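You operate a simulated robot arm through the tools that you are given. There is no shell and no other tool. Be economical: measure what you need, move in short steps, check, and stop when the job is done.

You run a simulated robot arm. Do the job below in one go: nothing can be reset, and whatever is moved stays where it is left.

TASK
Load the green spool and wind about half its ribbon on to the grey spool.
Fine: empty blue spool to the orange tray; guide lever over, brake off to wind, brake back on; green and grey stay in their dishes.
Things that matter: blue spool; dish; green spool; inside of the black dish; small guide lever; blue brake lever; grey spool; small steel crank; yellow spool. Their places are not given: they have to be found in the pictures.

It is judged by the outcome, as a careful person would: the job done as asked, and still so three seconds after it is handed in. It fails if anything else is knocked over, pushed out of place, dropped, spilled or broken.

THE ROBOT
A 7-joint arm with a two-finger parallel gripper, fixed in place. Base frame: the origin is at the foot of the arm, x ahead of it, y to its left, z up; the work surface is at about z = 0. Lengths are in cm, angles in degrees, forces in N, time in s.
With the tool pointing down near the work surface it reaches from about 22 to 58 cm from the base axis. Its first joint turns from -66.0 to 66.0 degrees. Payload 2.5 kg.
The tool frame sits at the grasp point between the pads (the TCP): z along the fingers, y along the line on which they close. The tips reach 2.3 cm beyond it. The gripper opens to 9.4 cm. The fingers are 3.8 cm wide and 1 cm thick; the gripper's body (5.4 by 9.6 cm) begins 3.9 cm behind the TCP.
Orientation is that of the tool frame in the base frame, as a unit quaternion [w, x, y, z]. With the fingers straight down and closing along the base's y, the tool's x points along the base's -x, its y along +y and its z along -z.

THE INTERFACE
- The arm moves only by the tool nudge_tool. Its arguments are lists of equal length, an entry for each row: "jaw": the finger opening in cm, from 0 to 9.4; "linear": the shift along the tool's x, y, z in cm, a list of three; "rot": the turn, a rotation vector about the tool's x, y, z in degrees, a list of three. In form: {"jaw": [jaw, ...], "linear": [[x, y, z], ...], "rot": [[ax, ay, az], ...]}. A call has 1 to 8 rows; each row is the pose to reach, as a shift and turn from the pose commanded when the call began, along the tool's axes at that moment. A row lasts 0.2 s, in which the tool goes at most 5 cm and 8.6 degrees; a call with a longer step from one row to the next is refused whole, and so is a gripper value outside its range. A pose out of reach is approached as far as the arm can. The call stops where the force on the tool passes 90 N (or 10 N more than at its start, if that is more) or the arm is blocked; 0.2 s more then pass. Each finger travels about 10.8 cm/s and halts on what it meets, pressing with about 27 N; the grip force reading is that of the motor and also rises with nothing between the fingers. The clock runs only during rows and for 0.2 s after the last one: add rows that repeat a pose to give the fingers time. The reply holds the time, the measured pose of the TCP, the force on the tool along the base axes, the opening and the grip force, in the units named above and with some noise.
- Cameras (640 x 400 px; columns grow to the right, rows downward): "scene" is fixed at [13.43, -41.73, 55.27]; the picture's right is [0.70, -0.71, 0.00], its down [-0.35, -0.35, -0.87] and it looks along [0.62, 0.61, -0.49] (base axes); focal length 248 px, centre (320, 200). "wrist" rides on the gripper at [-3.9, 0, -4.4] in the tool frame; the picture's right is [0.00, -1.00, 0.00], its down [0.97, 0.00, -0.24] and it looks along [0.24, 0.00, 0.97] (tool axes); focal length 218 px, centre (320, 200).
- capture(camera): a new picture of that camera. The clock stands still meanwhile.
- probe_pixels(camera, pixels): for up to 12 pixels [column, row] of the newest picture of that camera ("zoom" is the newest enlarged one), the place [x, y, z] in the base frame of the surface seen there, good to about 0.2 cm. The clock stands still meanwhile.
- close_up(camera, box): a new picture of the part [left, top, right, bottom] of that camera's present view, enlarged. The clock stands still meanwhile.
- finish_job(): hands the job in; it is judged then, once.

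Go step by step. Measure first, check grasps and placings, and put right what went wrong. The budget is 80 turns and 46 pictures, counting those below and the enlarged ones. Unless the task says otherwise, let go and move clear before handing in, and close with one line.

The tools are called after "Call:" by a JSON object that holds its "name" and its "arguments". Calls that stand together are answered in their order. nudge_tool: Moves the arm, as the interface text tells. Its arguments: {"type":"object","properties":{"jaw":{"type":"array","items":{"type":"number"}},"linear":{"type":"array","items":{"type":"array","items":{"type":"number"}}},"rot":{"type":"array","items":{"type":"array","items":{"type":"number"}}}},"required":["jaw","linear","rot"]} The other tools are called the same way: capture (camera) takes a picture; probe_pixels (camera, pixels) gives the place of the surface under pixels of a picture; close_up (camera, box) takes an enlarged picture of a part of a camera's view; finish_job () hands the job in.

At the start:

```text
time: 0.0
tcp_pos: [33.8, -10.3, 39.53]
tool_rot: [0.0, 0.0, 1.0, 0.0]
wrist_force: [0.0, 0.0, -0.7]
width: 9.42
finger_force: 0.1
```

scene: 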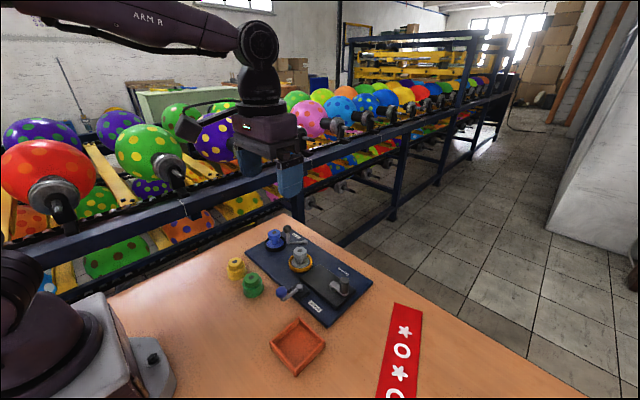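
wrist: 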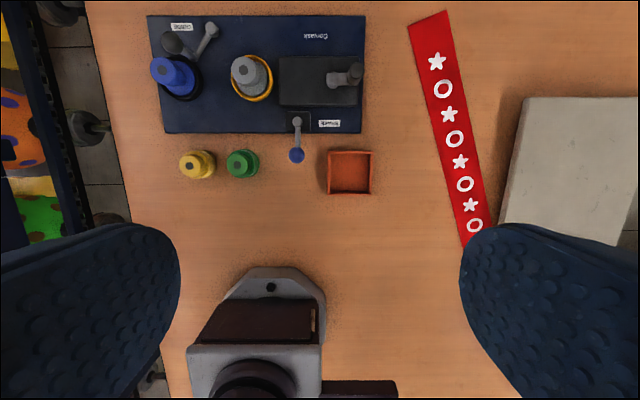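

The pictures show a blue base plate with the blue spool, grey spool, guide lever, brake lever and crank, with the yellow and green spools and orange tray in front. I'll take enlarged views first.

Call:
{"name": "close_up", "arguments": {"camera": "scene", "box": [210, 215, 390, 330]}}

Call:
{"name": "close_up", "arguments": {"camera": "wrist", "box": [140, 5, 380, 200]}}

```text
3.48 times, centred on (300, 272) of scene
```

zoom: 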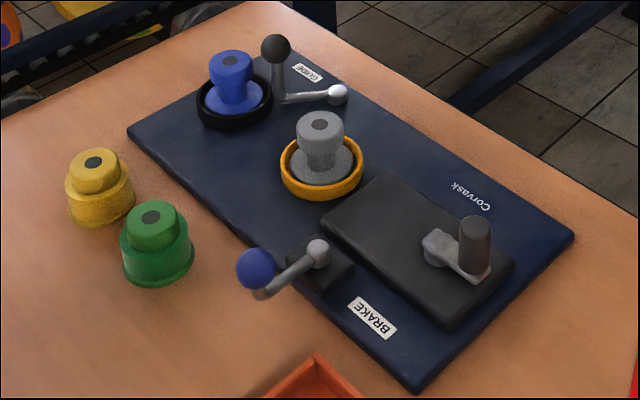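

```text
2.05 times, centred on (260, 102) of wrist
```

zoom: 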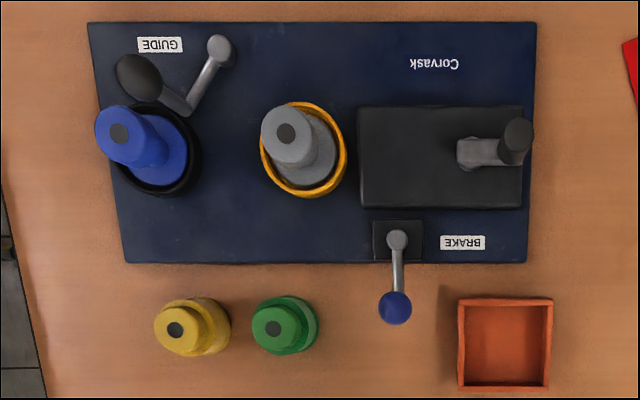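

The wrist enlargement shows all parts clearly. I'll probe the key points there.

Call:
{"name": "probe_pixels", "arguments": {"camera": "zoom", "pixels": [[119, 133], [150, 180], [286, 132], [320, 170], [138, 75], [190, 105], [220, 50], [397, 306], [397, 240], [516, 135], [468, 152], [340, 230]]}}

Call:
{"name": "probe_pixels", "arguments": {"camera": "wrist", "pixels": [[197, 164], [210, 168], [240, 166], [255, 165], [349, 172], [349, 152], [330, 172], [369, 172], [349, 193], [300, 85], [150, 15], [364, 15]]}}

```text
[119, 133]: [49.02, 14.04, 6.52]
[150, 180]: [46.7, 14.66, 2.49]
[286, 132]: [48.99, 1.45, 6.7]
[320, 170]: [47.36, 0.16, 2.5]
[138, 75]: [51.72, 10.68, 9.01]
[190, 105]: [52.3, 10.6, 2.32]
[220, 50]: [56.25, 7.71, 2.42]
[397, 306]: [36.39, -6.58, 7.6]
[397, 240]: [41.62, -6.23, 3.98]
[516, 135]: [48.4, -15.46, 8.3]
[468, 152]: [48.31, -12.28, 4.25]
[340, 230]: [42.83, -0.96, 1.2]
```

```text
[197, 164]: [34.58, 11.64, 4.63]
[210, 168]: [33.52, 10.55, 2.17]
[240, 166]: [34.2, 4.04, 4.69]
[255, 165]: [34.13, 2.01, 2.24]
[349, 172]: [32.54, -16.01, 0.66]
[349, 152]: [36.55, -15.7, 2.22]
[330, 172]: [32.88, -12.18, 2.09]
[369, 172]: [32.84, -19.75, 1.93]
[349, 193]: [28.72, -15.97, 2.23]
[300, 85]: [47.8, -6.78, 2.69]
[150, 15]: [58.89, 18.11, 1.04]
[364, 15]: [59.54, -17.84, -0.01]
```

The parts are located: the black dish is near (48, 13.5), the grey spool near (48.5, 1), the guide pivot near (56, 7.7) and the brake pivot near (41.6, -6.2). I'll move closer above the plate for a better look.

Call:
{"name": "nudge_tool", "arguments": {"jaw": [9.4, 9.4, 9.4, 9.4, 9.4, 9.4, 9.4], "linear": [[-1.5, 2.7, 2.5], [-3, 5.5, 5], [-4.6, 8.2, 7.8], [-6.2, 11, 10.5], [-7.7, 13.8, 13.2], [-9.2, 16.5, 16], [-10.2, 18.3, 17.5]], "rot": [[0, 0, 0], [0, 0, 0], [0, 0, 0], [0, 0, 0], [0, 0, 0], [0, 0, 0], [0, 0, 0]]}}

Call:
{"name": "capture", "arguments": {"camera": "wrist"}}

```text
time: 1.6
tcp_pos: [44.07, 8.05, 22.13]
tool_rot: [-0.001, 0.0, 1.0, 0.0]
wrist_force: [-0.3, 0.0, 0.1]
width: 9.4
finger_force: 0.0
```

```text
41 pictures are left
```

wrist: 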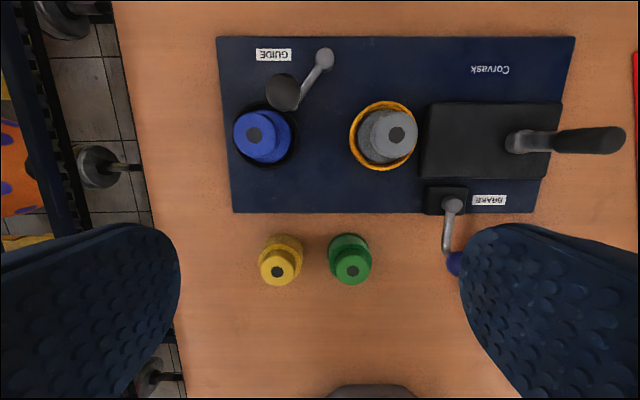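

The view is now closer, with the blue hub at (255,135), green hub at (353,268) and guide knob at (283,92). I'll probe the hub edges and dish rims.

Call:
{"name": "probe_pixels", "arguments": {"camera": "wrist", "pixels": [[255, 135], [237, 135], [273, 135], [255, 118], [290, 140], [352, 269], [335, 268], [370, 268], [350, 238], [283, 90], [324, 57], [270, 165]]}}

Call:
{"name": "probe_pixels", "arguments": {"camera": "wrist", "pixels": [[396, 135], [379, 135], [414, 135], [413, 120], [353, 135], [382, 103], [385, 168], [277, 272], [617, 140], [515, 142], [452, 205], [365, 140]]}}

Call:
{"name": "close_up", "arguments": {"camera": "wrist", "box": [220, 40, 420, 165]}}

```text
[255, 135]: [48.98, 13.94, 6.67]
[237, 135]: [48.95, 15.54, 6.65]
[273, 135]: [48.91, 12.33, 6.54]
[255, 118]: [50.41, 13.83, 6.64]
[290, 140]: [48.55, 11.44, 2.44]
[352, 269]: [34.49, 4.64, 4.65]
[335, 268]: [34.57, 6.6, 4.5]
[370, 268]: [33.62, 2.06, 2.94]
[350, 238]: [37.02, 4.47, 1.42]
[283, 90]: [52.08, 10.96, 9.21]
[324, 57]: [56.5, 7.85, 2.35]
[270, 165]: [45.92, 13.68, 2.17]
```

```text
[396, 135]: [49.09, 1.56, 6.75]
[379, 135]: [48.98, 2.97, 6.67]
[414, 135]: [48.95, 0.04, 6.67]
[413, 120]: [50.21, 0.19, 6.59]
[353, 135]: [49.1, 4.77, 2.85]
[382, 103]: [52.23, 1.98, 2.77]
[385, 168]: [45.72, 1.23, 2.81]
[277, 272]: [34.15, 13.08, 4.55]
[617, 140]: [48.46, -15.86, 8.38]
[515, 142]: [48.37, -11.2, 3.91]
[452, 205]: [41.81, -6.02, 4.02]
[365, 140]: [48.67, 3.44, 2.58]
```

```text
3.20 times, centred on (320, 102) of wrist
```

zoom: 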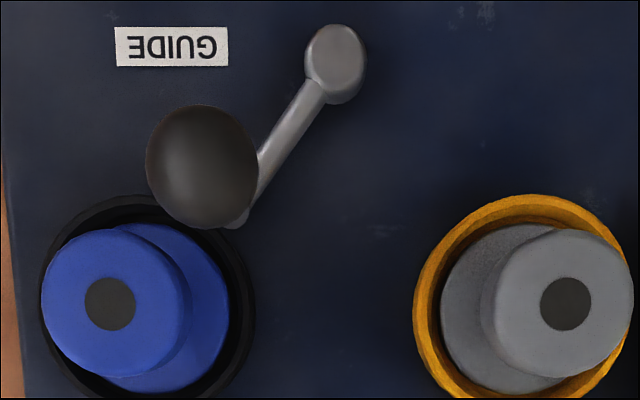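

The blue hub is centred at (49.0, 13.95), 3.2 cm wide, with its top at 6.65; the guide knob at (52, 11, 9.2) is close by. I'll turn the tool 45° so the fingers and body clear the knob, and stop above the hub.

Call:
{"name": "nudge_tool", "arguments": {"jaw": [6, 6, 6, 6, 6, 6, 6], "linear": [[-0.8, 1, 1.5], [-1.6, 2, 3], [-2.4, 3, 4.5], [-3.3, 4, 6], [-4.2, 5, 7.5], [-5, 5.95, 9], [-5, 5.95, 10]], "rot": [[0, 0, 7.5], [0, 0, 15], [0, 0, 22.5], [0, 0, 30], [0, 0, 37.5], [0, 0, 45], [0, 0, 45]]}}

Call:
{"name": "capture", "arguments": {"camera": "wrist"}}

```text
time: 3.2
tcp_pos: [49.1, 13.98, 11.9]
tool_rot: [0.0, 0.383, 0.924, 0.0]
wrist_force: [-0.4, 0.2, 0.5]
width: 6.0
finger_force: 0.0
```

```text
39 pictures are left
```

wrist: 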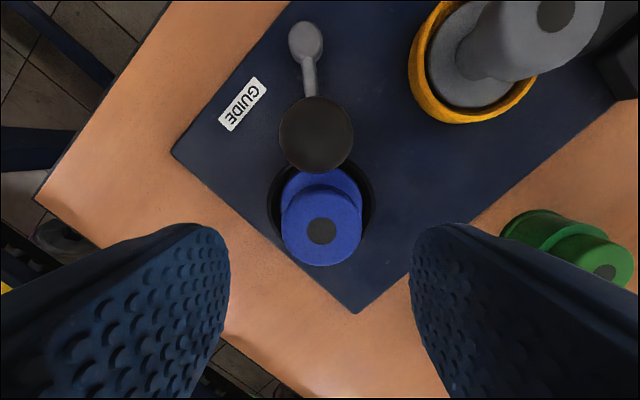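

The hub lies centred between the fingers (322,230), and the knob (316,135) lies between them towards the camera. I'll descend to a TCP height of 6.0 and close.

Call:
{"name": "nudge_tool", "arguments": {"jaw": [6, 6, 6, 6, 3.0, 2.6, 2.6, 2.6], "linear": [[0, 0, 2], [0, 0, 4], [0, 0, 5.5], [0, 0, 6.0], [0, 0, 6.0], [0, 0, 6.0], [0, 0, 6.0], [0, 0, 6.0]], "rot": [[0, 0, 0], [0, 0, 0], [0, 0, 0], [0, 0, 0], [0, 0, 0], [0, 0, 0], [0, 0, 0], [0, 0, 0]]}}

```text
time: 5.0
tcp_pos: [49.08, 14.06, 5.96]
tool_rot: [0.0, 0.383, 0.924, -0.001]
wrist_force: [0.7, 0.3, 1.6]
width: 3.85
finger_force: 27.3
```

The fingers hold the hub at a width of 3.85 with 27 N. I'll lift straight up.

Call:
{"name": "nudge_tool", "arguments": {"jaw": [2.6, 2.6, 2.6, 2.6, 2.6], "linear": [[0, 0, -1], [0, 0, -2.5], [0, 0, -4.5], [0, 0, -7], [0, 0, -9]], "rot": [[0, 0, 0], [0, 0, 0], [0, 0, 0], [0, 0, 0], [0, 0, 0]]}}

Call:
{"name": "capture", "arguments": {"camera": "wrist"}}

Call:
{"name": "capture", "arguments": {"camera": "scene"}}

```text
time: 6.2
tcp_pos: [49.02, 13.81, 15.05]
tool_rot: [0.001, 0.382, 0.924, 0.0]
wrist_force: [-0.2, -0.1, -0.6]
width: 3.82
finger_force: 27.1
```

```text
38 pictures are left
```

wrist: 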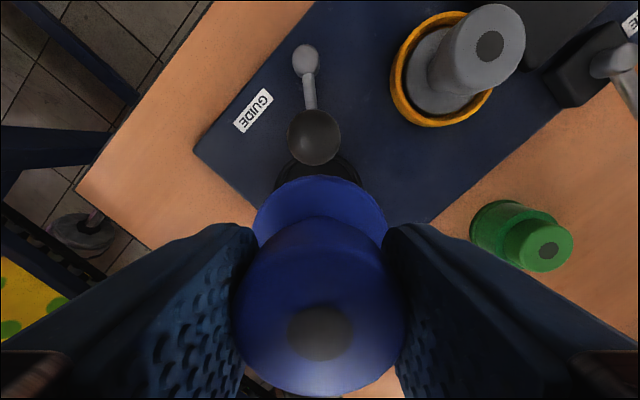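

```text
37 pictures are left
```

scene: 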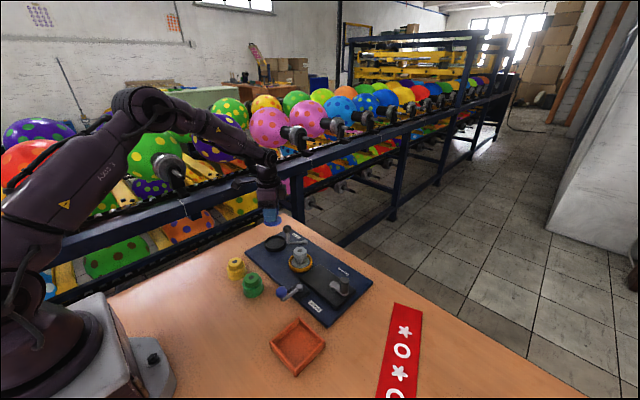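

The blue spool is held and the black dish is empty. I'll carry the spool at height to above the tray at (32.75, -15.95), turning the tool back on the way.

Call:
{"name": "nudge_tool", "arguments": {"jaw": [2.6, 2.6, 2.6, 2.6, 2.6, 2.6, 2.6, 2.6], "linear": [[-1.2, -4.08, 0], [-2.4, -8.16, 0], [-3.6, -12.24, 0], [-4.8, -16.3, 0], [-6.0, -20.4, 0], [-7.2, -24.5, 0], [-8.4, -28.6, 0], [-9.65, -32.63, 0]], "rot": [[0, 0, -5.6], [0, 0, -11.2], [0, 0, -16.9], [0, 0, -22.5], [0, 0, -28.1], [0, 0, -33.8], [0, 0, -39.4], [0, 0, -45]]}}

Call:
{"name": "capture", "arguments": {"camera": "wrist"}}

```text
time: 8.0
tcp_pos: [32.87, -15.84, 15.16]
tool_rot: [-0.001, 0.0, 1.0, 0.0]
wrist_force: [-0.7, -0.5, -0.1]
width: 3.83
finger_force: 27.3
```

```text
36 pictures are left
```

wrist: 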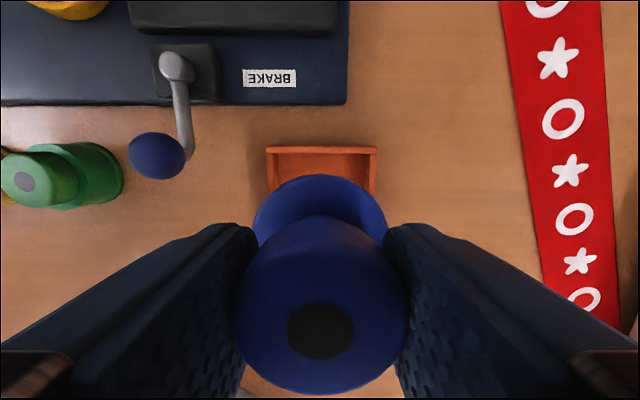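

The spool is centred over the tray. I'll lower it to just above contact.

Call:
{"name": "nudge_tool", "arguments": {"jaw": [2.6, 2.6, 2.6, 2.6, 2.6], "linear": [[0, 0, 3], [0, 0, 6], [0, 0, 8.5], [0, 0, 9.7], [0, 0, 10.0]], "rot": [[0, 0, 0], [0, 0, 0], [0, 0, 0], [0, 0, 0], [0, 0, 0]]}}

Call:
{"name": "capture", "arguments": {"camera": "scene"}}

Call:
{"name": "close_up", "arguments": {"camera": "scene", "box": [240, 280, 360, 390]}}

```text
time: 9.2
tcp_pos: [32.66, -15.91, 5.07]
tool_rot: [0.0, 0.0, 1.0, 0.0]
wrist_force: [0.2, 0.3, -0.7]
width: 3.87
finger_force: 27.4
```

```text
35 pictures are left
```

scene: 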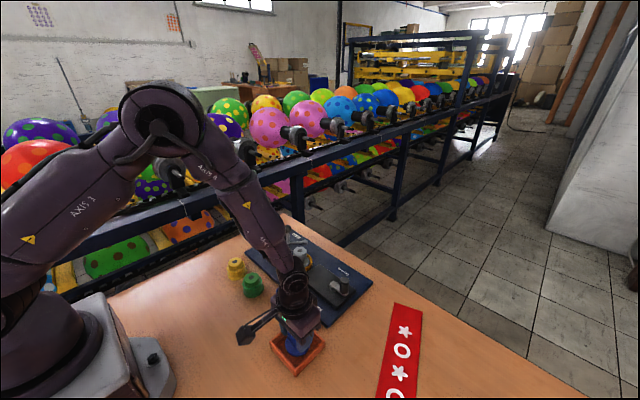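

```text
3.64 times, centred on (300, 335) of scene
```

zoom: 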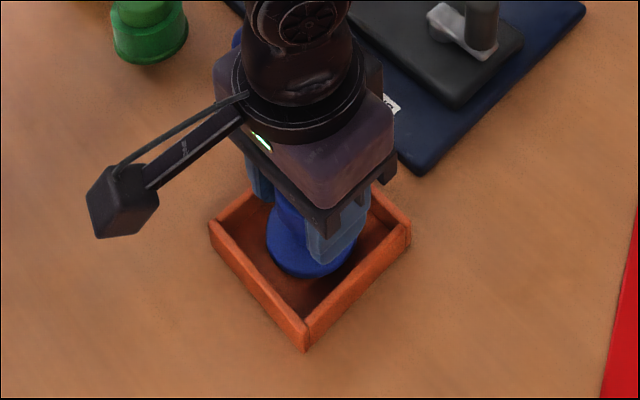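

The spool is just above the tray floor. There is an appendage on the gripper at zoom pixel (125,205), so I'll probe where it sits, then lower slightly.

Call:
{"name": "probe_pixels", "arguments": {"camera": "zoom", "pixels": [[110, 220], [125, 175], [105, 235], [200, 130], [310, 270], [300, 290]]}}

Call:
{"name": "nudge_tool", "arguments": {"jaw": [2.6, 2.6, 2.6], "linear": [[0, 0, 0.15], [0, 0, 0.3], [0, 0, 0.3]], "rot": [[0, 0, 0], [0, 0, 0], [0, 0, 0]]}}

```text
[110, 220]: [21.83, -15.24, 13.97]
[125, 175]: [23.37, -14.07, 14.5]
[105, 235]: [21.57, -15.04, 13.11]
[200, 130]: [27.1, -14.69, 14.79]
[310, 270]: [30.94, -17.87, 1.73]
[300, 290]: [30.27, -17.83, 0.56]
```

```text
time: 10.0
tcp_pos: [32.63, -15.78, 4.73]
tool_rot: [0.0, 0.0, 1.0, 0.0]
wrist_force: [-0.7, 0.6, -0.5]
width: 3.85
finger_force: 26.9
```

There is no contact yet at 4.73, so I'll continue down in small steps.

Call:
{"name": "nudge_tool", "arguments": {"jaw": [2.6, 2.6, 2.6], "linear": [[0, 0, 0.15], [0, 0, 0.3], [0, 0, 0.3]], "rot": [[0, 0, 0], [0, 0, 0], [0, 0, 0]]}}

Call:
{"name": "close_up", "arguments": {"camera": "scene", "box": [260, 310, 340, 380]}}

```text
time: 10.8
tcp_pos: [32.87, -15.86, 4.44]
tool_rot: [0.001, 0.0, 1.0, 0.0]
wrist_force: [-5.0, 2.3, 19.0]
width: 3.84
finger_force: 26.5
```

```text
5.71 times, centred on (300, 345) of scene
```

zoom: 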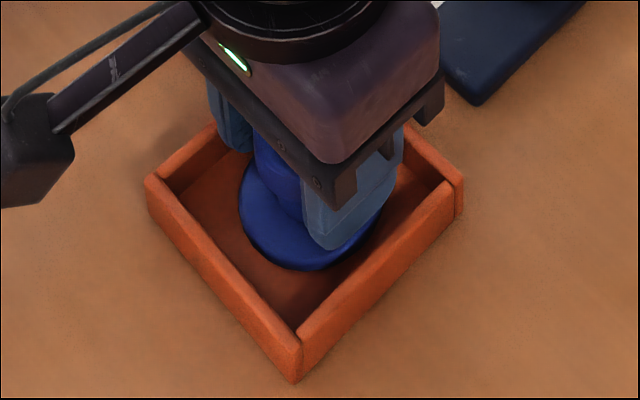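

Contact registers at 19 N with the spool flat in the tray. I'll ease off, open slightly so the fingers stay inside the walls, and rise.

Call:
{"name": "nudge_tool", "arguments": {"jaw": [2.6, 4.6, 4.6, 4.8, 4.8, 4.8, 4.8, 4.8], "linear": [[0, 0, -0.1], [0, 0, -0.1], [0, 0, -0.1], [0, 0, -1], [0, 0, -3], [0, 0, -5.5], [0, 0, -8], [0, 0, -10.6]], "rot": [[0, 0, 0], [0, 0, 0], [0, 0, 0], [0, 0, 0], [0, 0, 0], [0, 0, 0], [0, 0, 0], [0, 0, 0]]}}

Call:
{"name": "capture", "arguments": {"camera": "wrist"}}

```text
time: 12.6
tcp_pos: [32.59, -16.04, 14.98]
tool_rot: [-0.001, 0.0, 1.0, 0.0]
wrist_force: [0.7, -0.6, 0.9]
width: 4.8
finger_force: 0.0
```

```text
32 pictures are left
```

wrist: 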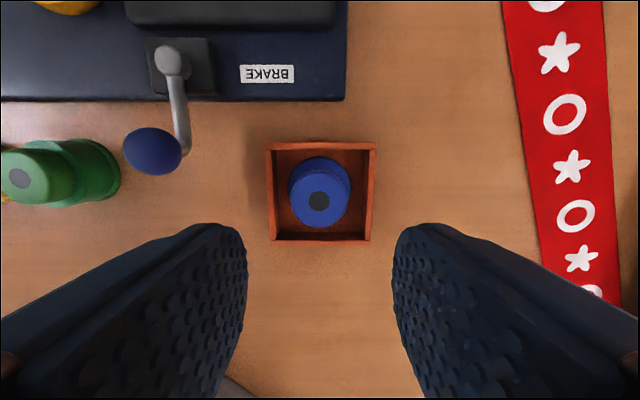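

The blue spool sits in the tray. I'll go above the green spool and look straight at it.

Call:
{"name": "nudge_tool", "arguments": {"jaw": [6, 6, 6, 6, 6], "linear": [[-0.3, 4.2, 0], [-0.6, 8.4, 0], [-1, 12.6, 0], [-1.4, 16.8, 0], [-1.65, 20.55, 0]], "rot": [[0, 0, 0], [0, 0, 0], [0, 0, 0], [0, 0, 0], [0, 0, 0]]}}

Call:
{"name": "capture", "arguments": {"camera": "wrist"}}

```text
time: 13.8
tcp_pos: [34.22, 4.68, 15.12]
tool_rot: [0.0, 0.001, 1.0, 0.0]
wrist_force: [-0.6, 0.1, -0.3]
width: 5.99
finger_force: 0.1
```

```text
31 pictures are left
```

wrist: 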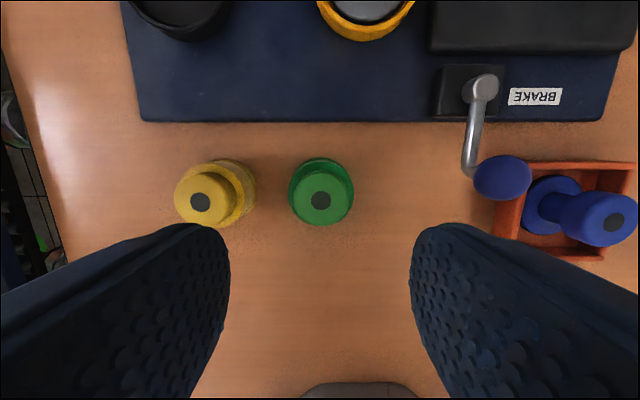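

Call:
{"name": "probe_pixels", "arguments": {"camera": "wrist", "pixels": [[321, 200], [297, 200], [350, 200], [321, 221], [321, 163], [200, 202], [200, 5]]}}

Call:
{"name": "close_up", "arguments": {"camera": "wrist", "box": [270, 140, 370, 240]}}

```text
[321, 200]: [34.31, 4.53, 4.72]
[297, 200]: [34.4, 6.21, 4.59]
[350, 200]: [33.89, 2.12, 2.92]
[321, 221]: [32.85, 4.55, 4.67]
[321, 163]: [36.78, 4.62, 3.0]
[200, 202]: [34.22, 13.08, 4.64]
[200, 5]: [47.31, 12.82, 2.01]
```

```text
4.00 times, centred on (320, 190) of wrist
```

zoom: 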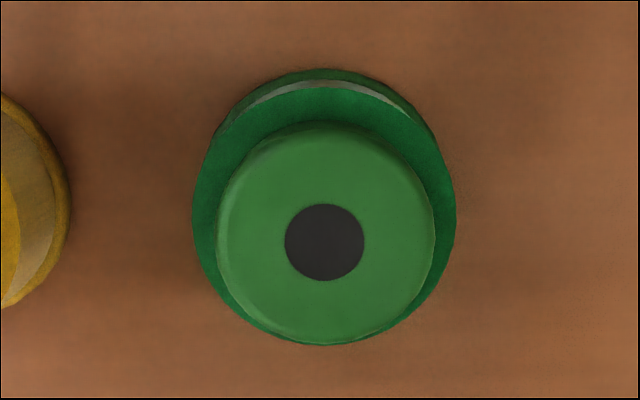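

The green spool is centred at (34.35, 4.52), with its ribbon top at about 2.95 and hub top at 4.65. I'll grip only the hub with the tips at about z = 3.15.

Call:
{"name": "nudge_tool", "arguments": {"jaw": [6, 6, 6, 6, 3.5, 2.6, 2.6, 2.6], "linear": [[0.05, -0.08, 4], [0.05, -0.08, 7.5], [0.05, -0.08, 9.2], [0.05, -0.08, 9.55], [0.05, -0.08, 9.55], [0.05, -0.08, 9.55], [0.05, -0.08, 9.55], [0.05, -0.08, 9.55]], "rot": [[0, 0, 0], [0, 0, 0], [0, 0, 0], [0, 0, 0], [0, 0, 0], [0, 0, 0], [0, 0, 0], [0, 0, 0]]}}

Call:
{"name": "close_up", "arguments": {"camera": "scene", "box": [210, 240, 310, 310]}}

```text
time: 15.6
tcp_pos: [34.22, 4.51, 5.43]
tool_rot: [0.0, 0.001, 1.0, 0.0]
wrist_force: [1.0, -0.5, -0.7]
width: 3.82
finger_force: 27.0
```

```text
5.71 times, centred on (260, 275) of scene
```

zoom: 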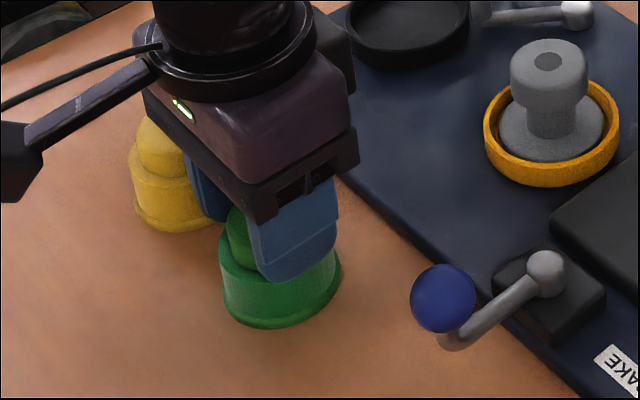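

The grip on the green hub is sound. I'll lift and move near the dish, then measure the dish rim before placing.

Call:
{"name": "nudge_tool", "arguments": {"jaw": [2.6, 2.6, 2.6, 2.6, 2.6, 2.6], "linear": [[0, 0, -2], [0, 0, -5], [0, 0, -8.5], [-2.5, 3, -10.5], [-4.5, 6, -12.5], [-5.6, 8, -13]], "rot": [[0, 0, 0], [0, 0, 0], [0, 0, 0], [0, 0, 0], [0, 0, 0], [0, 0, 0]]}}

Call:
{"name": "capture", "arguments": {"camera": "wrist"}}

```text
time: 17.0
tcp_pos: [40.17, 12.54, 18.36]
tool_rot: [0.0, 0.0, 1.0, 0.0]
wrist_force: [0.2, 0.8, -0.5]
width: 3.84
finger_force: 27.3
```

```text
28 pictures are left
```

wrist: 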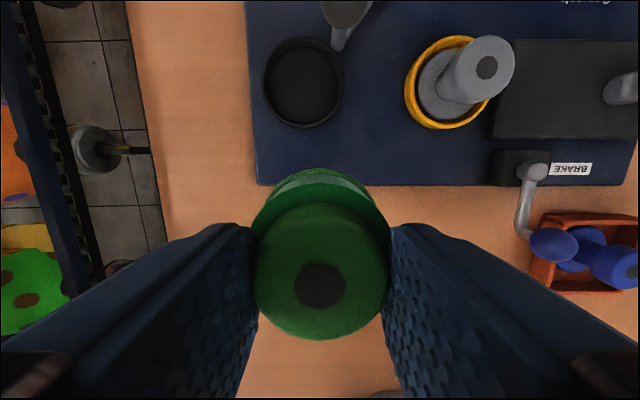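

Call:
{"name": "probe_pixels", "arguments": {"camera": "wrist", "pixels": [[304, 84], [266, 84], [341, 84], [304, 40], [304, 126], [303, 50], [303, 115], [275, 84], [333, 84]]}}

```text
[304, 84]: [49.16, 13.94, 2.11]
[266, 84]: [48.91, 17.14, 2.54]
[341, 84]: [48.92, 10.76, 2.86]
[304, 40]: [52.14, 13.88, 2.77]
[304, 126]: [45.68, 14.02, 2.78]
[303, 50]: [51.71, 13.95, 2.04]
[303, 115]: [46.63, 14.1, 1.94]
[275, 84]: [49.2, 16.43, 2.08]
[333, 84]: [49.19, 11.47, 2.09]
```

The dish is centred at (48.95, 13.95) with its floor at 2.05. I'll move above it turned 45°, then lower partway.

Call:
{"name": "nudge_tool", "arguments": {"jaw": [2.6, 2.6, 2.6, 2.6, 2.6, 2.6, 2.6, 2.6], "linear": [[-1.5, 0.3, 0], [-3, 0.5, 0], [-4.5, 0.7, 0], [-6, 1, 0], [-7.5, 1.2, 0], [-9.03, 1.43, 0], [-9.03, 1.43, 3], [-9.03, 1.43, 6]], "rot": [[0, 0, 7.5], [0, 0, 15], [0, 0, 22.5], [0, 0, 30], [0, 0, 37.5], [0, 0, 45], [0, 0, 45], [0, 0, 45]]}}

Call:
{"name": "nudge_tool", "arguments": {"jaw": [2.6, 2.6, 2.6, 2.6, 2.6], "linear": [[0, 0, 2], [0, 0, 4], [0, 0, 4.6], [0, 0, 4.75], [0, 0, 4.75]], "rot": [[0, 0, 0], [0, 0, 0], [0, 0, 0], [0, 0, 0], [0, 0, 0]]}}

Call:
{"name": "close_up", "arguments": {"camera": "scene", "box": [240, 200, 340, 280]}}

```text
time: 18.8
tcp_pos: [48.88, 13.94, 12.67]
tool_rot: [0.001, 0.383, 0.924, 0.001]
wrist_force: [-0.5, -0.2, -0.3]
width: 3.83
finger_force: 26.8
```

```text
time: 20.0
tcp_pos: [48.83, 13.97, 7.71]
tool_rot: [0.0, 0.384, 0.924, 0.0]
wrist_force: [-0.5, 0.3, -0.4]
width: 3.86
finger_force: 27.1
```

```text
5.00 times, centred on (290, 240) of scene
```

zoom: 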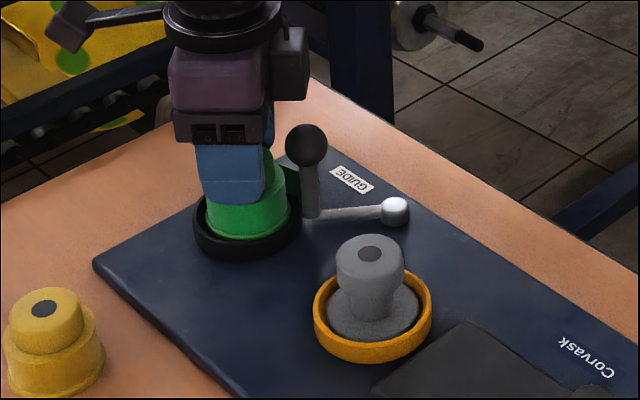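

The green spool is over the dish, about 0.2 cm up. I'll lower it gently to contact.

Call:
{"name": "nudge_tool", "arguments": {"jaw": [2.6, 2.6, 2.6], "linear": [[0, 0, 0.12], [0, 0, 0.25], [0, 0, 0.25]], "rot": [[0, 0, 0], [0, 0, 0], [0, 0, 0]]}}

```text
time: 20.8
tcp_pos: [48.75, 13.98, 7.5]
tool_rot: [0.0, 0.383, 0.924, 0.0]
wrist_force: [-0.8, -0.3, -1.0]
width: 3.82
finger_force: 26.8
```

Call:
{"name": "nudge_tool", "arguments": {"jaw": [2.6, 2.6, 2.6], "linear": [[0, 0, 0.1], [0, 0, 0.2], [0, 0, 0.2]], "rot": [[0, 0, 0], [0, 0, 0], [0, 0, 0]]}}

```text
time: 21.6
tcp_pos: [48.96, 14.02, 7.4]
tool_rot: [0.001, 0.383, 0.924, 0.0]
wrist_force: [-8.3, -1.6, 21.3]
width: 3.85
finger_force: 27.2
```

Contact registers at 21 N with the spool on the dish floor. I'll ease off, open, rise and look.

Call:
{"name": "nudge_tool", "arguments": {"jaw": [2.6, 5.4, 5.6, 5.6, 5.6, 5.6, 5.6], "linear": [[0, 0, -0.1], [0, 0, -0.1], [0, 0, -0.1], [0, 0, -1.5], [0, 0, -4], [0, 0, -7], [0, 0, -9]], "rot": [[0, 0, 0], [0, 0, 0], [0, 0, 0], [0, 0, 0], [0, 0, 0], [0, 0, 0], [0, 0, 0]]}}

Call:
{"name": "close_up", "arguments": {"camera": "scene", "box": [230, 210, 390, 310]}}

Call:
{"name": "capture", "arguments": {"camera": "wrist"}}

```text
time: 23.2
tcp_pos: [48.89, 13.92, 16.42]
tool_rot: [0.0, 0.383, 0.924, 0.0]
wrist_force: [-0.1, 0.6, 0.9]
width: 5.57
finger_force: 0.0
```

```text
4.00 times, centred on (310, 260) of scene
```

zoom: 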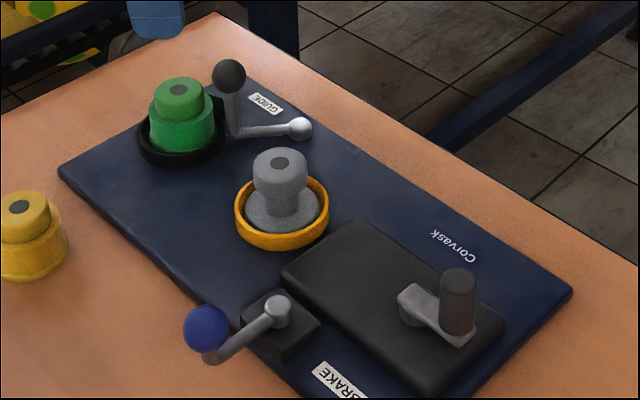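

```text
25 pictures are left
```

wrist: 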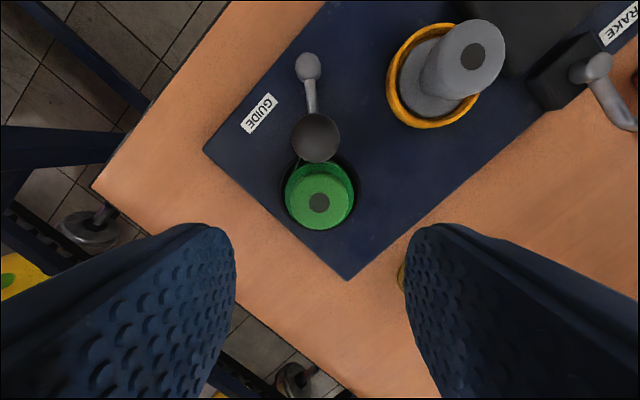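

A dark green ribbon end now runs from the green spool to the guide post, so the guide carries it across to grey. I'll measure the knob, stem and pivot.

Call:
{"name": "probe_pixels", "arguments": {"camera": "wrist", "pixels": [[316, 137], [294, 137], [338, 137], [316, 115], [316, 159], [308, 62], [309, 72], [310, 100], [319, 203]]}}

Call:
{"name": "probe_pixels", "arguments": {"camera": "zoom", "pixels": [[230, 80], [230, 95], [233, 115], [235, 133], [300, 130], [458, 275], [458, 310], [412, 305], [205, 330], [205, 348], [278, 310], [237, 345]]}}

```text
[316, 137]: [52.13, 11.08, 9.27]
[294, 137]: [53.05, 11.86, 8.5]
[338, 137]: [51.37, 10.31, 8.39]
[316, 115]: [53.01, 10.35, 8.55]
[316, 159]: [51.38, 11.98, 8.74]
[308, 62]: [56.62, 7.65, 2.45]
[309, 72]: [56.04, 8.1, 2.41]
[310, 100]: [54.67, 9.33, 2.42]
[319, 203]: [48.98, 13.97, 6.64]
```

```text
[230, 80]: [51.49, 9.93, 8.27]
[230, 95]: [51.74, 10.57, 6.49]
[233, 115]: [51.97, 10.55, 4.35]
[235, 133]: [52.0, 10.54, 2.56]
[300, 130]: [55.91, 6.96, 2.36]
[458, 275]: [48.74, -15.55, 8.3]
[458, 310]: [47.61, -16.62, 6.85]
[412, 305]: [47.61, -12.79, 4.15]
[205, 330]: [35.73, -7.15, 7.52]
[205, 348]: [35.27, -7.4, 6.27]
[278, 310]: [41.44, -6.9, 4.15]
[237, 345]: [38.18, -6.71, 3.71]
```

The knob is a ball at (52.15, 11.1, 8.1) with radius 1.2, and the pivot is at (56.35, 7.8), giving a swing radius of 5.34. I'll align the fingers to the tangent and grip the knob.

Call:
{"name": "nudge_tool", "arguments": {"jaw": [5, 5, 5, 5, 5, 2.0, 1.8, 1.8], "linear": [[-2.1, 0.1, 0], [-4.26, 0.23, 0], [-4.26, 0.23, 3.5], [-4.26, 0.23, 6.5], [-4.26, 0.23, 7.38], [-4.26, 0.23, 7.38], [-4.26, 0.23, 7.38], [-4.26, 0.23, 7.38]], "rot": [[0, 0, -3], [0, 0, -6.8], [0, 0, -6.8], [0, 0, -6.8], [0, 0, -6.8], [0, 0, -6.8], [0, 0, -6.8], [0, 0, -6.8]]}}

Call:
{"name": "close_up", "arguments": {"camera": "scene", "box": [240, 200, 340, 280]}}

```text
time: 25.0
tcp_pos: [52.26, 11.0, 8.9]
tool_rot: [0.0, 0.327, 0.945, 0.0]
wrist_force: [0.6, -1.5, -0.2]
width: 2.69
finger_force: 26.9
```

```text
5.00 times, centred on (290, 240) of scene
```

zoom: 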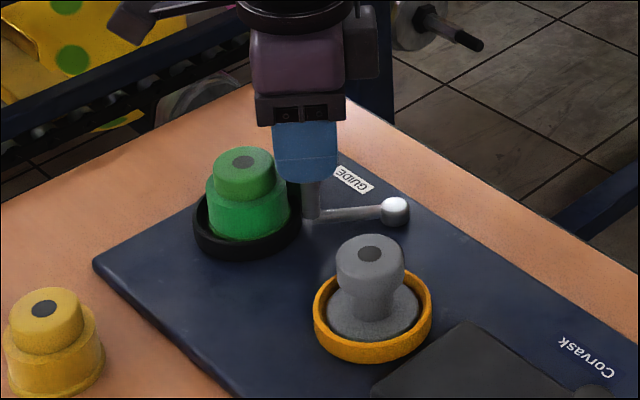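

The knob is gripped at a width of 2.69. I'll swing it 38° along the arc about the pivot first and check the forces.

Call:
{"name": "nudge_tool", "arguments": {"jaw": [1.8, 1.8, 1.8, 1.8, 1.8], "linear": [[-0.047, -0.706, 0], [-0.187, -1.4, 0], [-0.417, -2.07, 0], [-0.734, -2.7, 0], [-1.132, -3.29, 0]], "rot": [[0, 0, -7.6], [0, 0, -15.2], [0, 0, -22.8], [0, 0, -30.4], [0, 0, -38]]}}

Call:
{"name": "close_up", "arguments": {"camera": "scene", "box": [240, 200, 340, 280]}}

```text
time: 26.2
tcp_pos: [51.12, 7.85, 9.04]
tool_rot: [-0.001, 0.001, 1.0, 0.0]
wrist_force: [-4.8, -4.2, 1.3]
width: 2.71
finger_force: 26.8
```

```text
5.00 times, centred on (290, 240) of scene
```

zoom: 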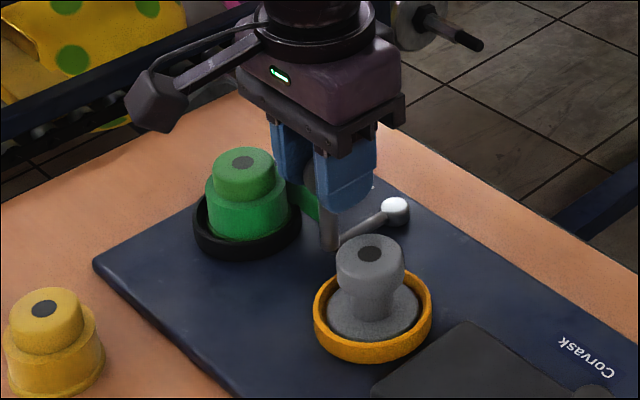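

The lever turns freely and the ribbon follows to the guide post. I'll continue the arc towards the grey side.

Call:
{"name": "nudge_tool", "arguments": {"jaw": [1.8, 1.8, 1.8, 1.8, 1.8], "linear": [[-0.047, -0.706, 0], [-0.187, -1.4, 0], [-0.417, -2.07, 0], [-0.734, -2.7, 0], [-1.132, -3.29, 0]], "rot": [[0, 0, -7.6], [0, 0, -15.2], [0, 0, -22.8], [0, 0, -30.4], [0, 0, -38]]}}

Call:
{"name": "close_up", "arguments": {"camera": "scene", "box": [240, 200, 340, 280]}}

```text
time: 27.4
tcp_pos: [52.24, 4.39, 8.9]
tool_rot: [0.001, -0.325, 0.946, 0.0]
wrist_force: [-8.3, -7.0, 5.8]
width: 2.71
finger_force: 26.5
```

```text
5.00 times, centred on (290, 240) of scene
```

zoom: 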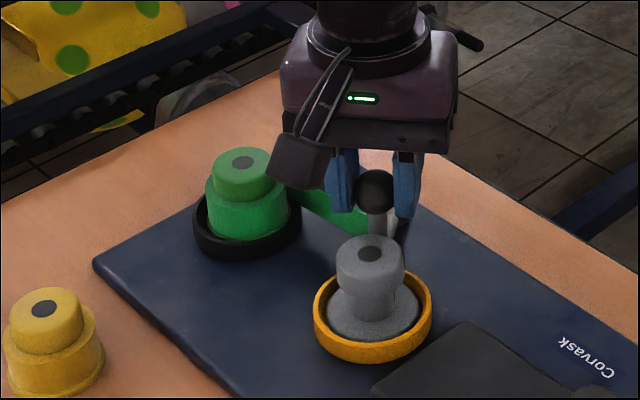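

The lever is near the mirrored position with low force. I'll push on a little to see whether it has reached a stop.

Call:
{"name": "nudge_tool", "arguments": {"jaw": [1.8, 1.8, 1.8], "linear": [[-0.012, -0.37, 0], [-0.047, -0.706, 0], [-0.1, -1.05, 0]], "rot": [[0, 0, -4], [0, 0, -7.6], [0, 0, -11.4]]}}

```text
time: 28.2
tcp_pos: [52.59, 4.48, 8.75]
tool_rot: [-0.003, -0.419, 0.908, 0.006]
wrist_force: [-30.1, 26.7, 13.8]
width: 2.75
finger_force: 26.9
```

The side force builds up, so the lever is at its stop. I'll relax back to the stop position, release and rise.

Call:
{"name": "nudge_tool", "arguments": {"jaw": [1.8, 1.8, 5, 5, 5, 5, 5, 5], "linear": [[-0.03, 0.45, 0], [-0.066, 0.83, 0], [-0.066, 0.83, 0], [-0.066, 0.83, 0], [-0.066, 0.83, -2], [-0.066, 0.83, -5], [-0.066, 0.83, -8], [-0.066, 0.83, -11]], "rot": [[0, 0, 5], [0, 0, 9], [0, 0, 9], [0, 0, 9], [0, 0, 9], [0, 0, 9], [0, 0, 9], [0, 0, 9]]}}

Call:
{"name": "close_up", "arguments": {"camera": "scene", "box": [230, 210, 390, 310]}}

Call:
{"name": "capture", "arguments": {"camera": "wrist"}}

```text
time: 30.0
tcp_pos: [52.42, 4.42, 20.07]
tool_rot: [0.0, -0.343, 0.939, 0.0]
wrist_force: [0.8, -0.3, 0.4]
width: 5.0
finger_force: 0.1
```

```text
4.00 times, centred on (310, 260) of scene
```

zoom: 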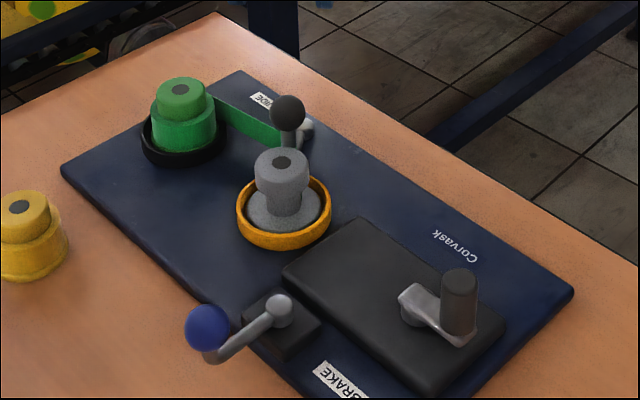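

```text
20 pictures are left
```

wrist: 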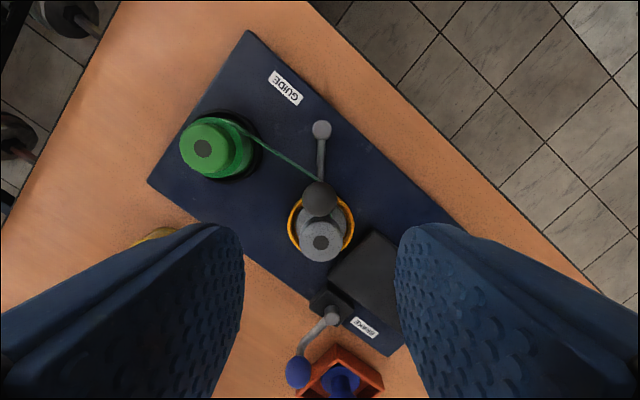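

The ribbon now runs from green over the guide post to the grey side, and the lever stays put. I'll move above the brake knob at about (36.3, -6.6), squared up.

Call:
{"name": "nudge_tool", "arguments": {"jaw": [5, 5, 5, 5, 5, 5, 5], "linear": [[3.87, 0.4, 0], [7.75, 0.8, 0], [11.6, 1.2, 0], [15.5, 1.6, 0], [19.3, 1.93, 0], [19.3, 1.93, 4], [19.3, 1.93, 7.9]], "rot": [[0, 0, 8.04], [0, 0, 16.1], [0, 0, 24.1], [0, 0, 32.2], [0, 0, 40.2], [0, 0, 40.2], [0, 0, 40.2]]}}

Call:
{"name": "capture", "arguments": {"camera": "wrist"}}

```text
time: 31.6
tcp_pos: [36.24, -6.39, 12.13]
tool_rot: [0.0, 0.001, 1.0, 0.0]
wrist_force: [0.5, 0.8, 0.9]
width: 4.96
finger_force: 0.0
```

```text
19 pictures are left
```

wrist: 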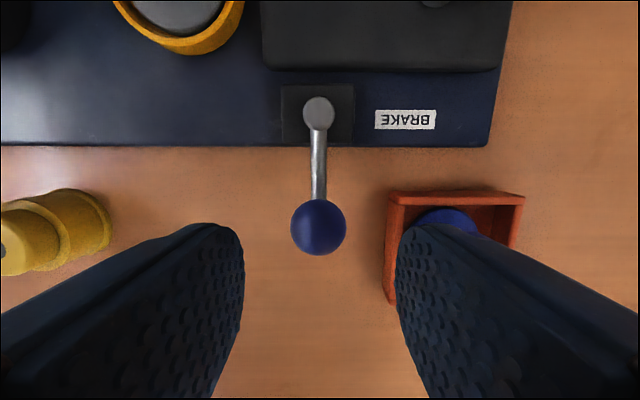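

The knob at (319,228) lies centred between the fingers. I'll descend to z = 7.3, grip it, and probe the pivot.

Call:
{"name": "probe_pixels", "arguments": {"camera": "wrist", "pixels": [[319, 226], [319, 114], [319, 170], [293, 228], [345, 228]]}}

Call:
{"name": "nudge_tool", "arguments": {"jaw": [5, 5, 5, 2, 1.8, 1.8, 1.8], "linear": [[0, 0, 2.5], [0, 0, 4.4], [0, 0, 4.7], [0, 0, 4.7], [0, 0, 4.7], [0, 0, 4.7], [0, 0, 4.7]], "rot": [[0, 0, 0], [0, 0, 0], [0, 0, 0], [0, 0, 0], [0, 0, 0], [0, 0, 0], [0, 0, 0]]}}

```text
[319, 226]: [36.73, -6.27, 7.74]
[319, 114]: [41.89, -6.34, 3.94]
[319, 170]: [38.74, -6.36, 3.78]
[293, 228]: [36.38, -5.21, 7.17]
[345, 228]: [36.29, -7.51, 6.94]
```

```text
time: 33.2
tcp_pos: [36.27, -6.26, 7.33]
tool_rot: [-0.001, -0.001, 1.0, 0.001]
wrist_force: [-0.7, 20.9, 0.7]
width: 2.72
finger_force: 27.1
```

The grip is made, but the +y force of 21 N shows the knob (y = -6.3) resists moving to -y, so it is likely at its stop there. I'll swing it towards +y along its arc.

Call:
{"name": "nudge_tool", "arguments": {"jaw": [1.8, 1.8, 1.8, 1.8], "linear": [[0, 0.3, 0], [-0.047, 1.01, 0], [-0.187, 1.72, 0], [-0.417, 2.4, 0]], "rot": [[0, 0, 0], [0, 0, 7.6], [0, 0, 15.2], [0, 0, 22.8]]}}

```text
time: 34.2
tcp_pos: [36.74, -4.15, 7.2]
tool_rot: [0.001, 0.2, 0.98, 0.0]
wrist_force: [-6.1, -1.6, 12.7]
width: 2.71
finger_force: 26.5
```

The brake swings freely to +y. I'll continue along the arc until the stop.

Call:
{"name": "nudge_tool", "arguments": {"jaw": [1.8, 1.8, 1.8, 1.8], "linear": [[-0.047, 0.71, 0], [-0.187, 1.42, 0], [-0.417, 2.1, 0], [-0.734, 2.73, 0]], "rot": [[0, 0, 7.6], [0, 0, 15.2], [0, 0, 22.8], [0, 0, 30.4]]}}

Call:
{"name": "close_up", "arguments": {"camera": "scene", "box": [230, 210, 390, 330]}}

```text
time: 35.2
tcp_pos: [38.1, -2.49, 7.23]
tool_rot: [-0.003, 0.452, 0.892, -0.006]
wrist_force: [-22.5, -23.7, 14.7]
width: 2.73
finger_force: 27.7
```

```text
3.33 times, centred on (310, 270) of scene
```

zoom: 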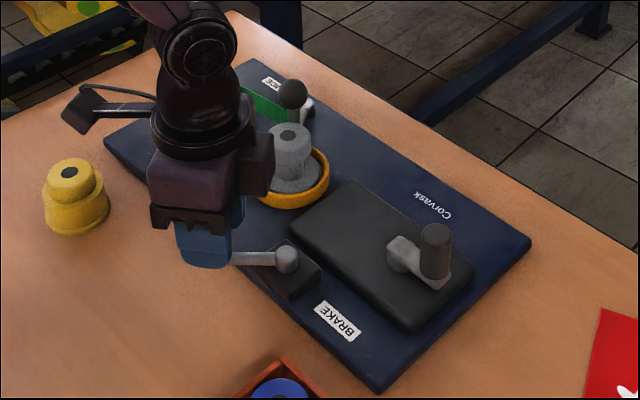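

The brake is at its far stop, about 46° from the start. I'll relax, release and rise.

Call:
{"name": "nudge_tool", "arguments": {"jaw": [1.8, 1.8, 5, 5, 5, 5, 5], "linear": [[-0.02, -0.35, 0], [-0.04, -0.6, 0], [-0.04, -0.6, 0], [-0.04, -0.6, 0], [-0.04, -0.6, -2], [-0.04, -0.6, -5], [-0.04, -0.6, -8]], "rot": [[0, 0, -3.5], [0, 0, -6.5], [0, 0, -6.5], [0, 0, -6.5], [0, 0, -6.5], [0, 0, -6.5], [0, 0, -6.5]]}}

```text
time: 36.8
tcp_pos: [38.15, -2.26, 15.21]
tool_rot: [0.0, 0.396, 0.918, 0.0]
wrist_force: [-0.4, 0.0, 0.0]
width: 5.01
finger_force: 0.1
```

Next is the crank. I'll move near it, squared up, and look down to measure the pivot and handle.

Call:
{"name": "nudge_tool", "arguments": {"jaw": [5, 5, 5, 5, 5, 5], "linear": [[-2.2, -0.5, -1], [-4.4, -1, -2], [-6.6, -1.4, -3], [-8.8, -1.9, -4], [-11, -2.4, -4], [-13.25, -2.86, -4]], "rot": [[0, 0, -7.8], [0, 0, -15.6], [0, 0, -23.4], [0, 0, -31.2], [0, 0, -39], [0, 0, -46.7]]}}

Call:
{"name": "capture", "arguments": {"camera": "wrist"}}

```text
time: 38.2
tcp_pos: [44.98, -13.85, 19.2]
tool_rot: [0.0, -0.001, 1.0, 0.0]
wrist_force: [-0.4, -0.1, -0.1]
width: 5.01
finger_force: 0.0
```

```text
17 pictures are left
```

wrist: 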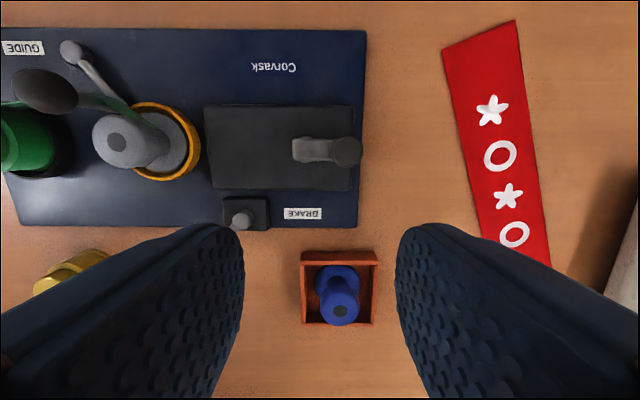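

Call:
{"name": "close_up", "arguments": {"camera": "wrist", "box": [200, 90, 380, 200]}}

Call:
{"name": "probe_pixels", "arguments": {"camera": "wrist", "pixels": [[347, 152], [334, 152], [360, 152], [347, 139], [347, 165], [300, 150], [293, 150], [318, 150], [302, 139], [302, 162], [215, 110], [215, 180]]}}

```text
3.56 times, centred on (290, 145) of wrist
```

zoom: 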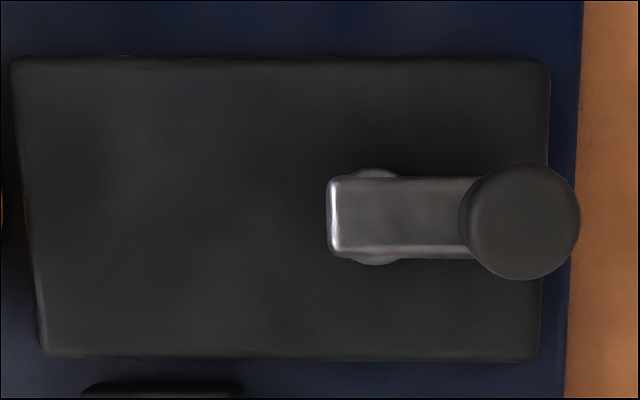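

```text
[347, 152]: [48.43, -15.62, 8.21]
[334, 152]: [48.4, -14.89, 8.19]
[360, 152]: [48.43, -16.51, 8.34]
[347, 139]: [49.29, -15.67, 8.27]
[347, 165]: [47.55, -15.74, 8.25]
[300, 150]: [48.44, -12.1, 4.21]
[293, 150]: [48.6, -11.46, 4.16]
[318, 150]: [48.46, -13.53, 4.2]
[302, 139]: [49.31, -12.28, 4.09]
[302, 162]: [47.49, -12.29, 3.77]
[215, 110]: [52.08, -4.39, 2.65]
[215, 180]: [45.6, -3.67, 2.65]
```

The crank handle is at (48.42, -15.68) with diameter 1.7 and top 8.25; the pivot is at (48.42, -12.53), so the radius is 3.15. I'll grip the handle above the arm.

Call:
{"name": "nudge_tool", "arguments": {"jaw": [5, 5, 5, 5, 5, 1.5, 1.2, 1.2], "linear": [[-3.44, -1.69, 3], [-3.44, -1.69, 6], [-3.44, -1.69, 9], [-3.44, -1.69, 11.2], [-3.44, -1.69, 12.0], [-3.44, -1.69, 12.0], [-3.44, -1.69, 12.0], [-3.44, -1.69, 12.0]], "rot": [[0, 0, 0], [0, 0, 0], [0, 0, 0], [0, 0, 0], [0, 0, 0], [0, 0, 0], [0, 0, 0], [0, 0, 0]]}}

```text
time: 40.0
tcp_pos: [48.29, -15.75, 7.15]
tool_rot: [-0.001, 0.002, 1.0, -0.001]
wrist_force: [0.3, -19.1, 0.2]
width: 2.28
finger_force: 26.8
```

The handle is gripped at a width of 2.28. I'll try a quarter turn clockwise as seen from above, the direction the ribbon would run on to grey.

Call:
{"name": "nudge_tool", "arguments": {"jaw": [1.2, 1.2, 1.2, 1.2], "linear": [[1.22, 0.14, 0], [2.26, 0.84, 0], [2.96, 1.88, 0], [3.2, 3.1, 0]], "rot": [[0, 0, 0], [0, 0, 0], [0, 0, 0], [0, 0, 0]]}}

Call:
{"name": "close_up", "arguments": {"camera": "scene", "box": [230, 205, 390, 325]}}

```text
time: 41.0
tcp_pos: [45.07, -12.23, 7.22]
tool_rot: [0.0, 0.0, 1.0, 0.001]
wrist_force: [-0.2, 0.9, 0.2]
width: 1.19
finger_force: 0.1
```

```text
3.33 times, centred on (310, 265) of scene
```

zoom: 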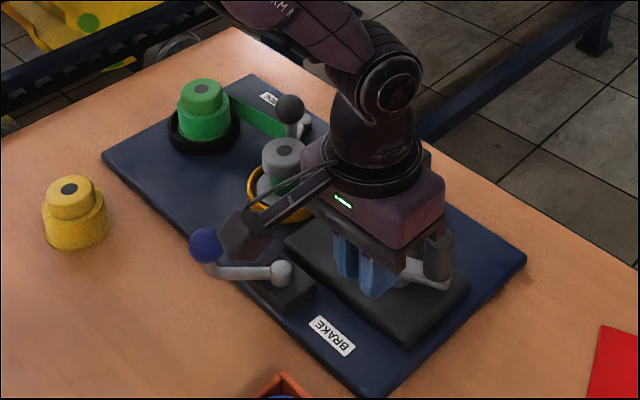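

The handle slipped out of the fingers, and a green patch at (285,185) on the grey hub suggests ribbon is now on it. I'll find where the handle is.

Call:
{"name": "probe_pixels", "arguments": {"camera": "zoom", "pixels": [[440, 240], [440, 258], [410, 270], [432, 283], [285, 185], [440, 275]]}}

Call:
{"name": "close_up", "arguments": {"camera": "wrist", "box": [0, 0, 640, 260]}}

```text
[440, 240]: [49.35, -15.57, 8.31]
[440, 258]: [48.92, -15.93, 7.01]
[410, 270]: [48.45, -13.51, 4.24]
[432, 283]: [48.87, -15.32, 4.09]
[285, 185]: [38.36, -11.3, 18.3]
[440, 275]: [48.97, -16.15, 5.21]
```

```text
1.00 times, centred on (320, 130) of wrist
```

zoom: 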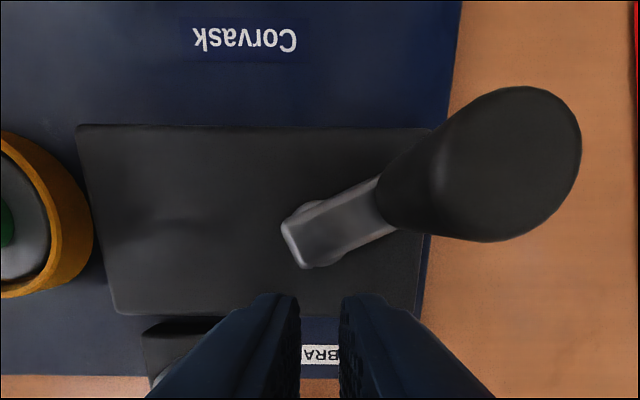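

The crank did turn, but counter-clockwise by about 20° (handle now near (49.4, -15.6)), and green now shows on the grey hub. I'll re-cage the handle loosely with the fingers turned to suit, then drive it counter-clockwise.

Call:
{"name": "nudge_tool", "arguments": {"jaw": [1.2, 1.2, 5, 5, 5, 5, 5, 2.7], "linear": [[0, 0, -2.5], [0, 0, -4.8], [-2.1, -1.5, -4.8], [-4.24, -3, -4.8], [-4.24, -3, -4.8], [-4.24, -3, -2], [-4.24, -3, 0.1], [-4.24, -3, 0.1]], "rot": [[0, 0, 0], [0, 0, 0], [0, 0, 8], [0, 0, 16], [0, 0, 23.7], [0, 0, 23.7], [0, 0, 23.7], [0, 0, 23.7]]}}

Call:
{"name": "capture", "arguments": {"camera": "wrist"}}

```text
time: 42.8
tcp_pos: [49.54, -15.55, 7.18]
tool_rot: [0.0, 0.207, 0.978, 0.0]
wrist_force: [-0.5, -0.6, 0.6]
width: 2.71
finger_force: 0.0
```

```text
13 pictures are left
```

wrist: 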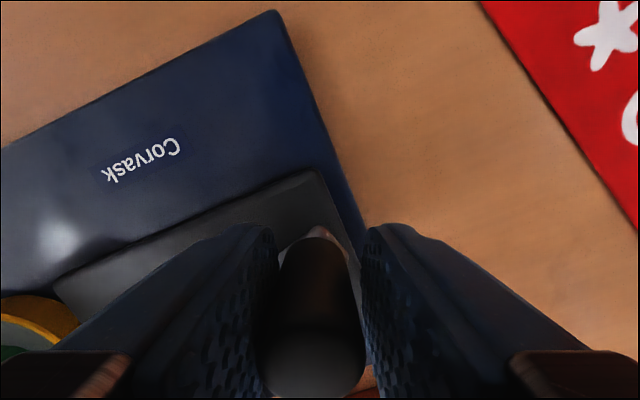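

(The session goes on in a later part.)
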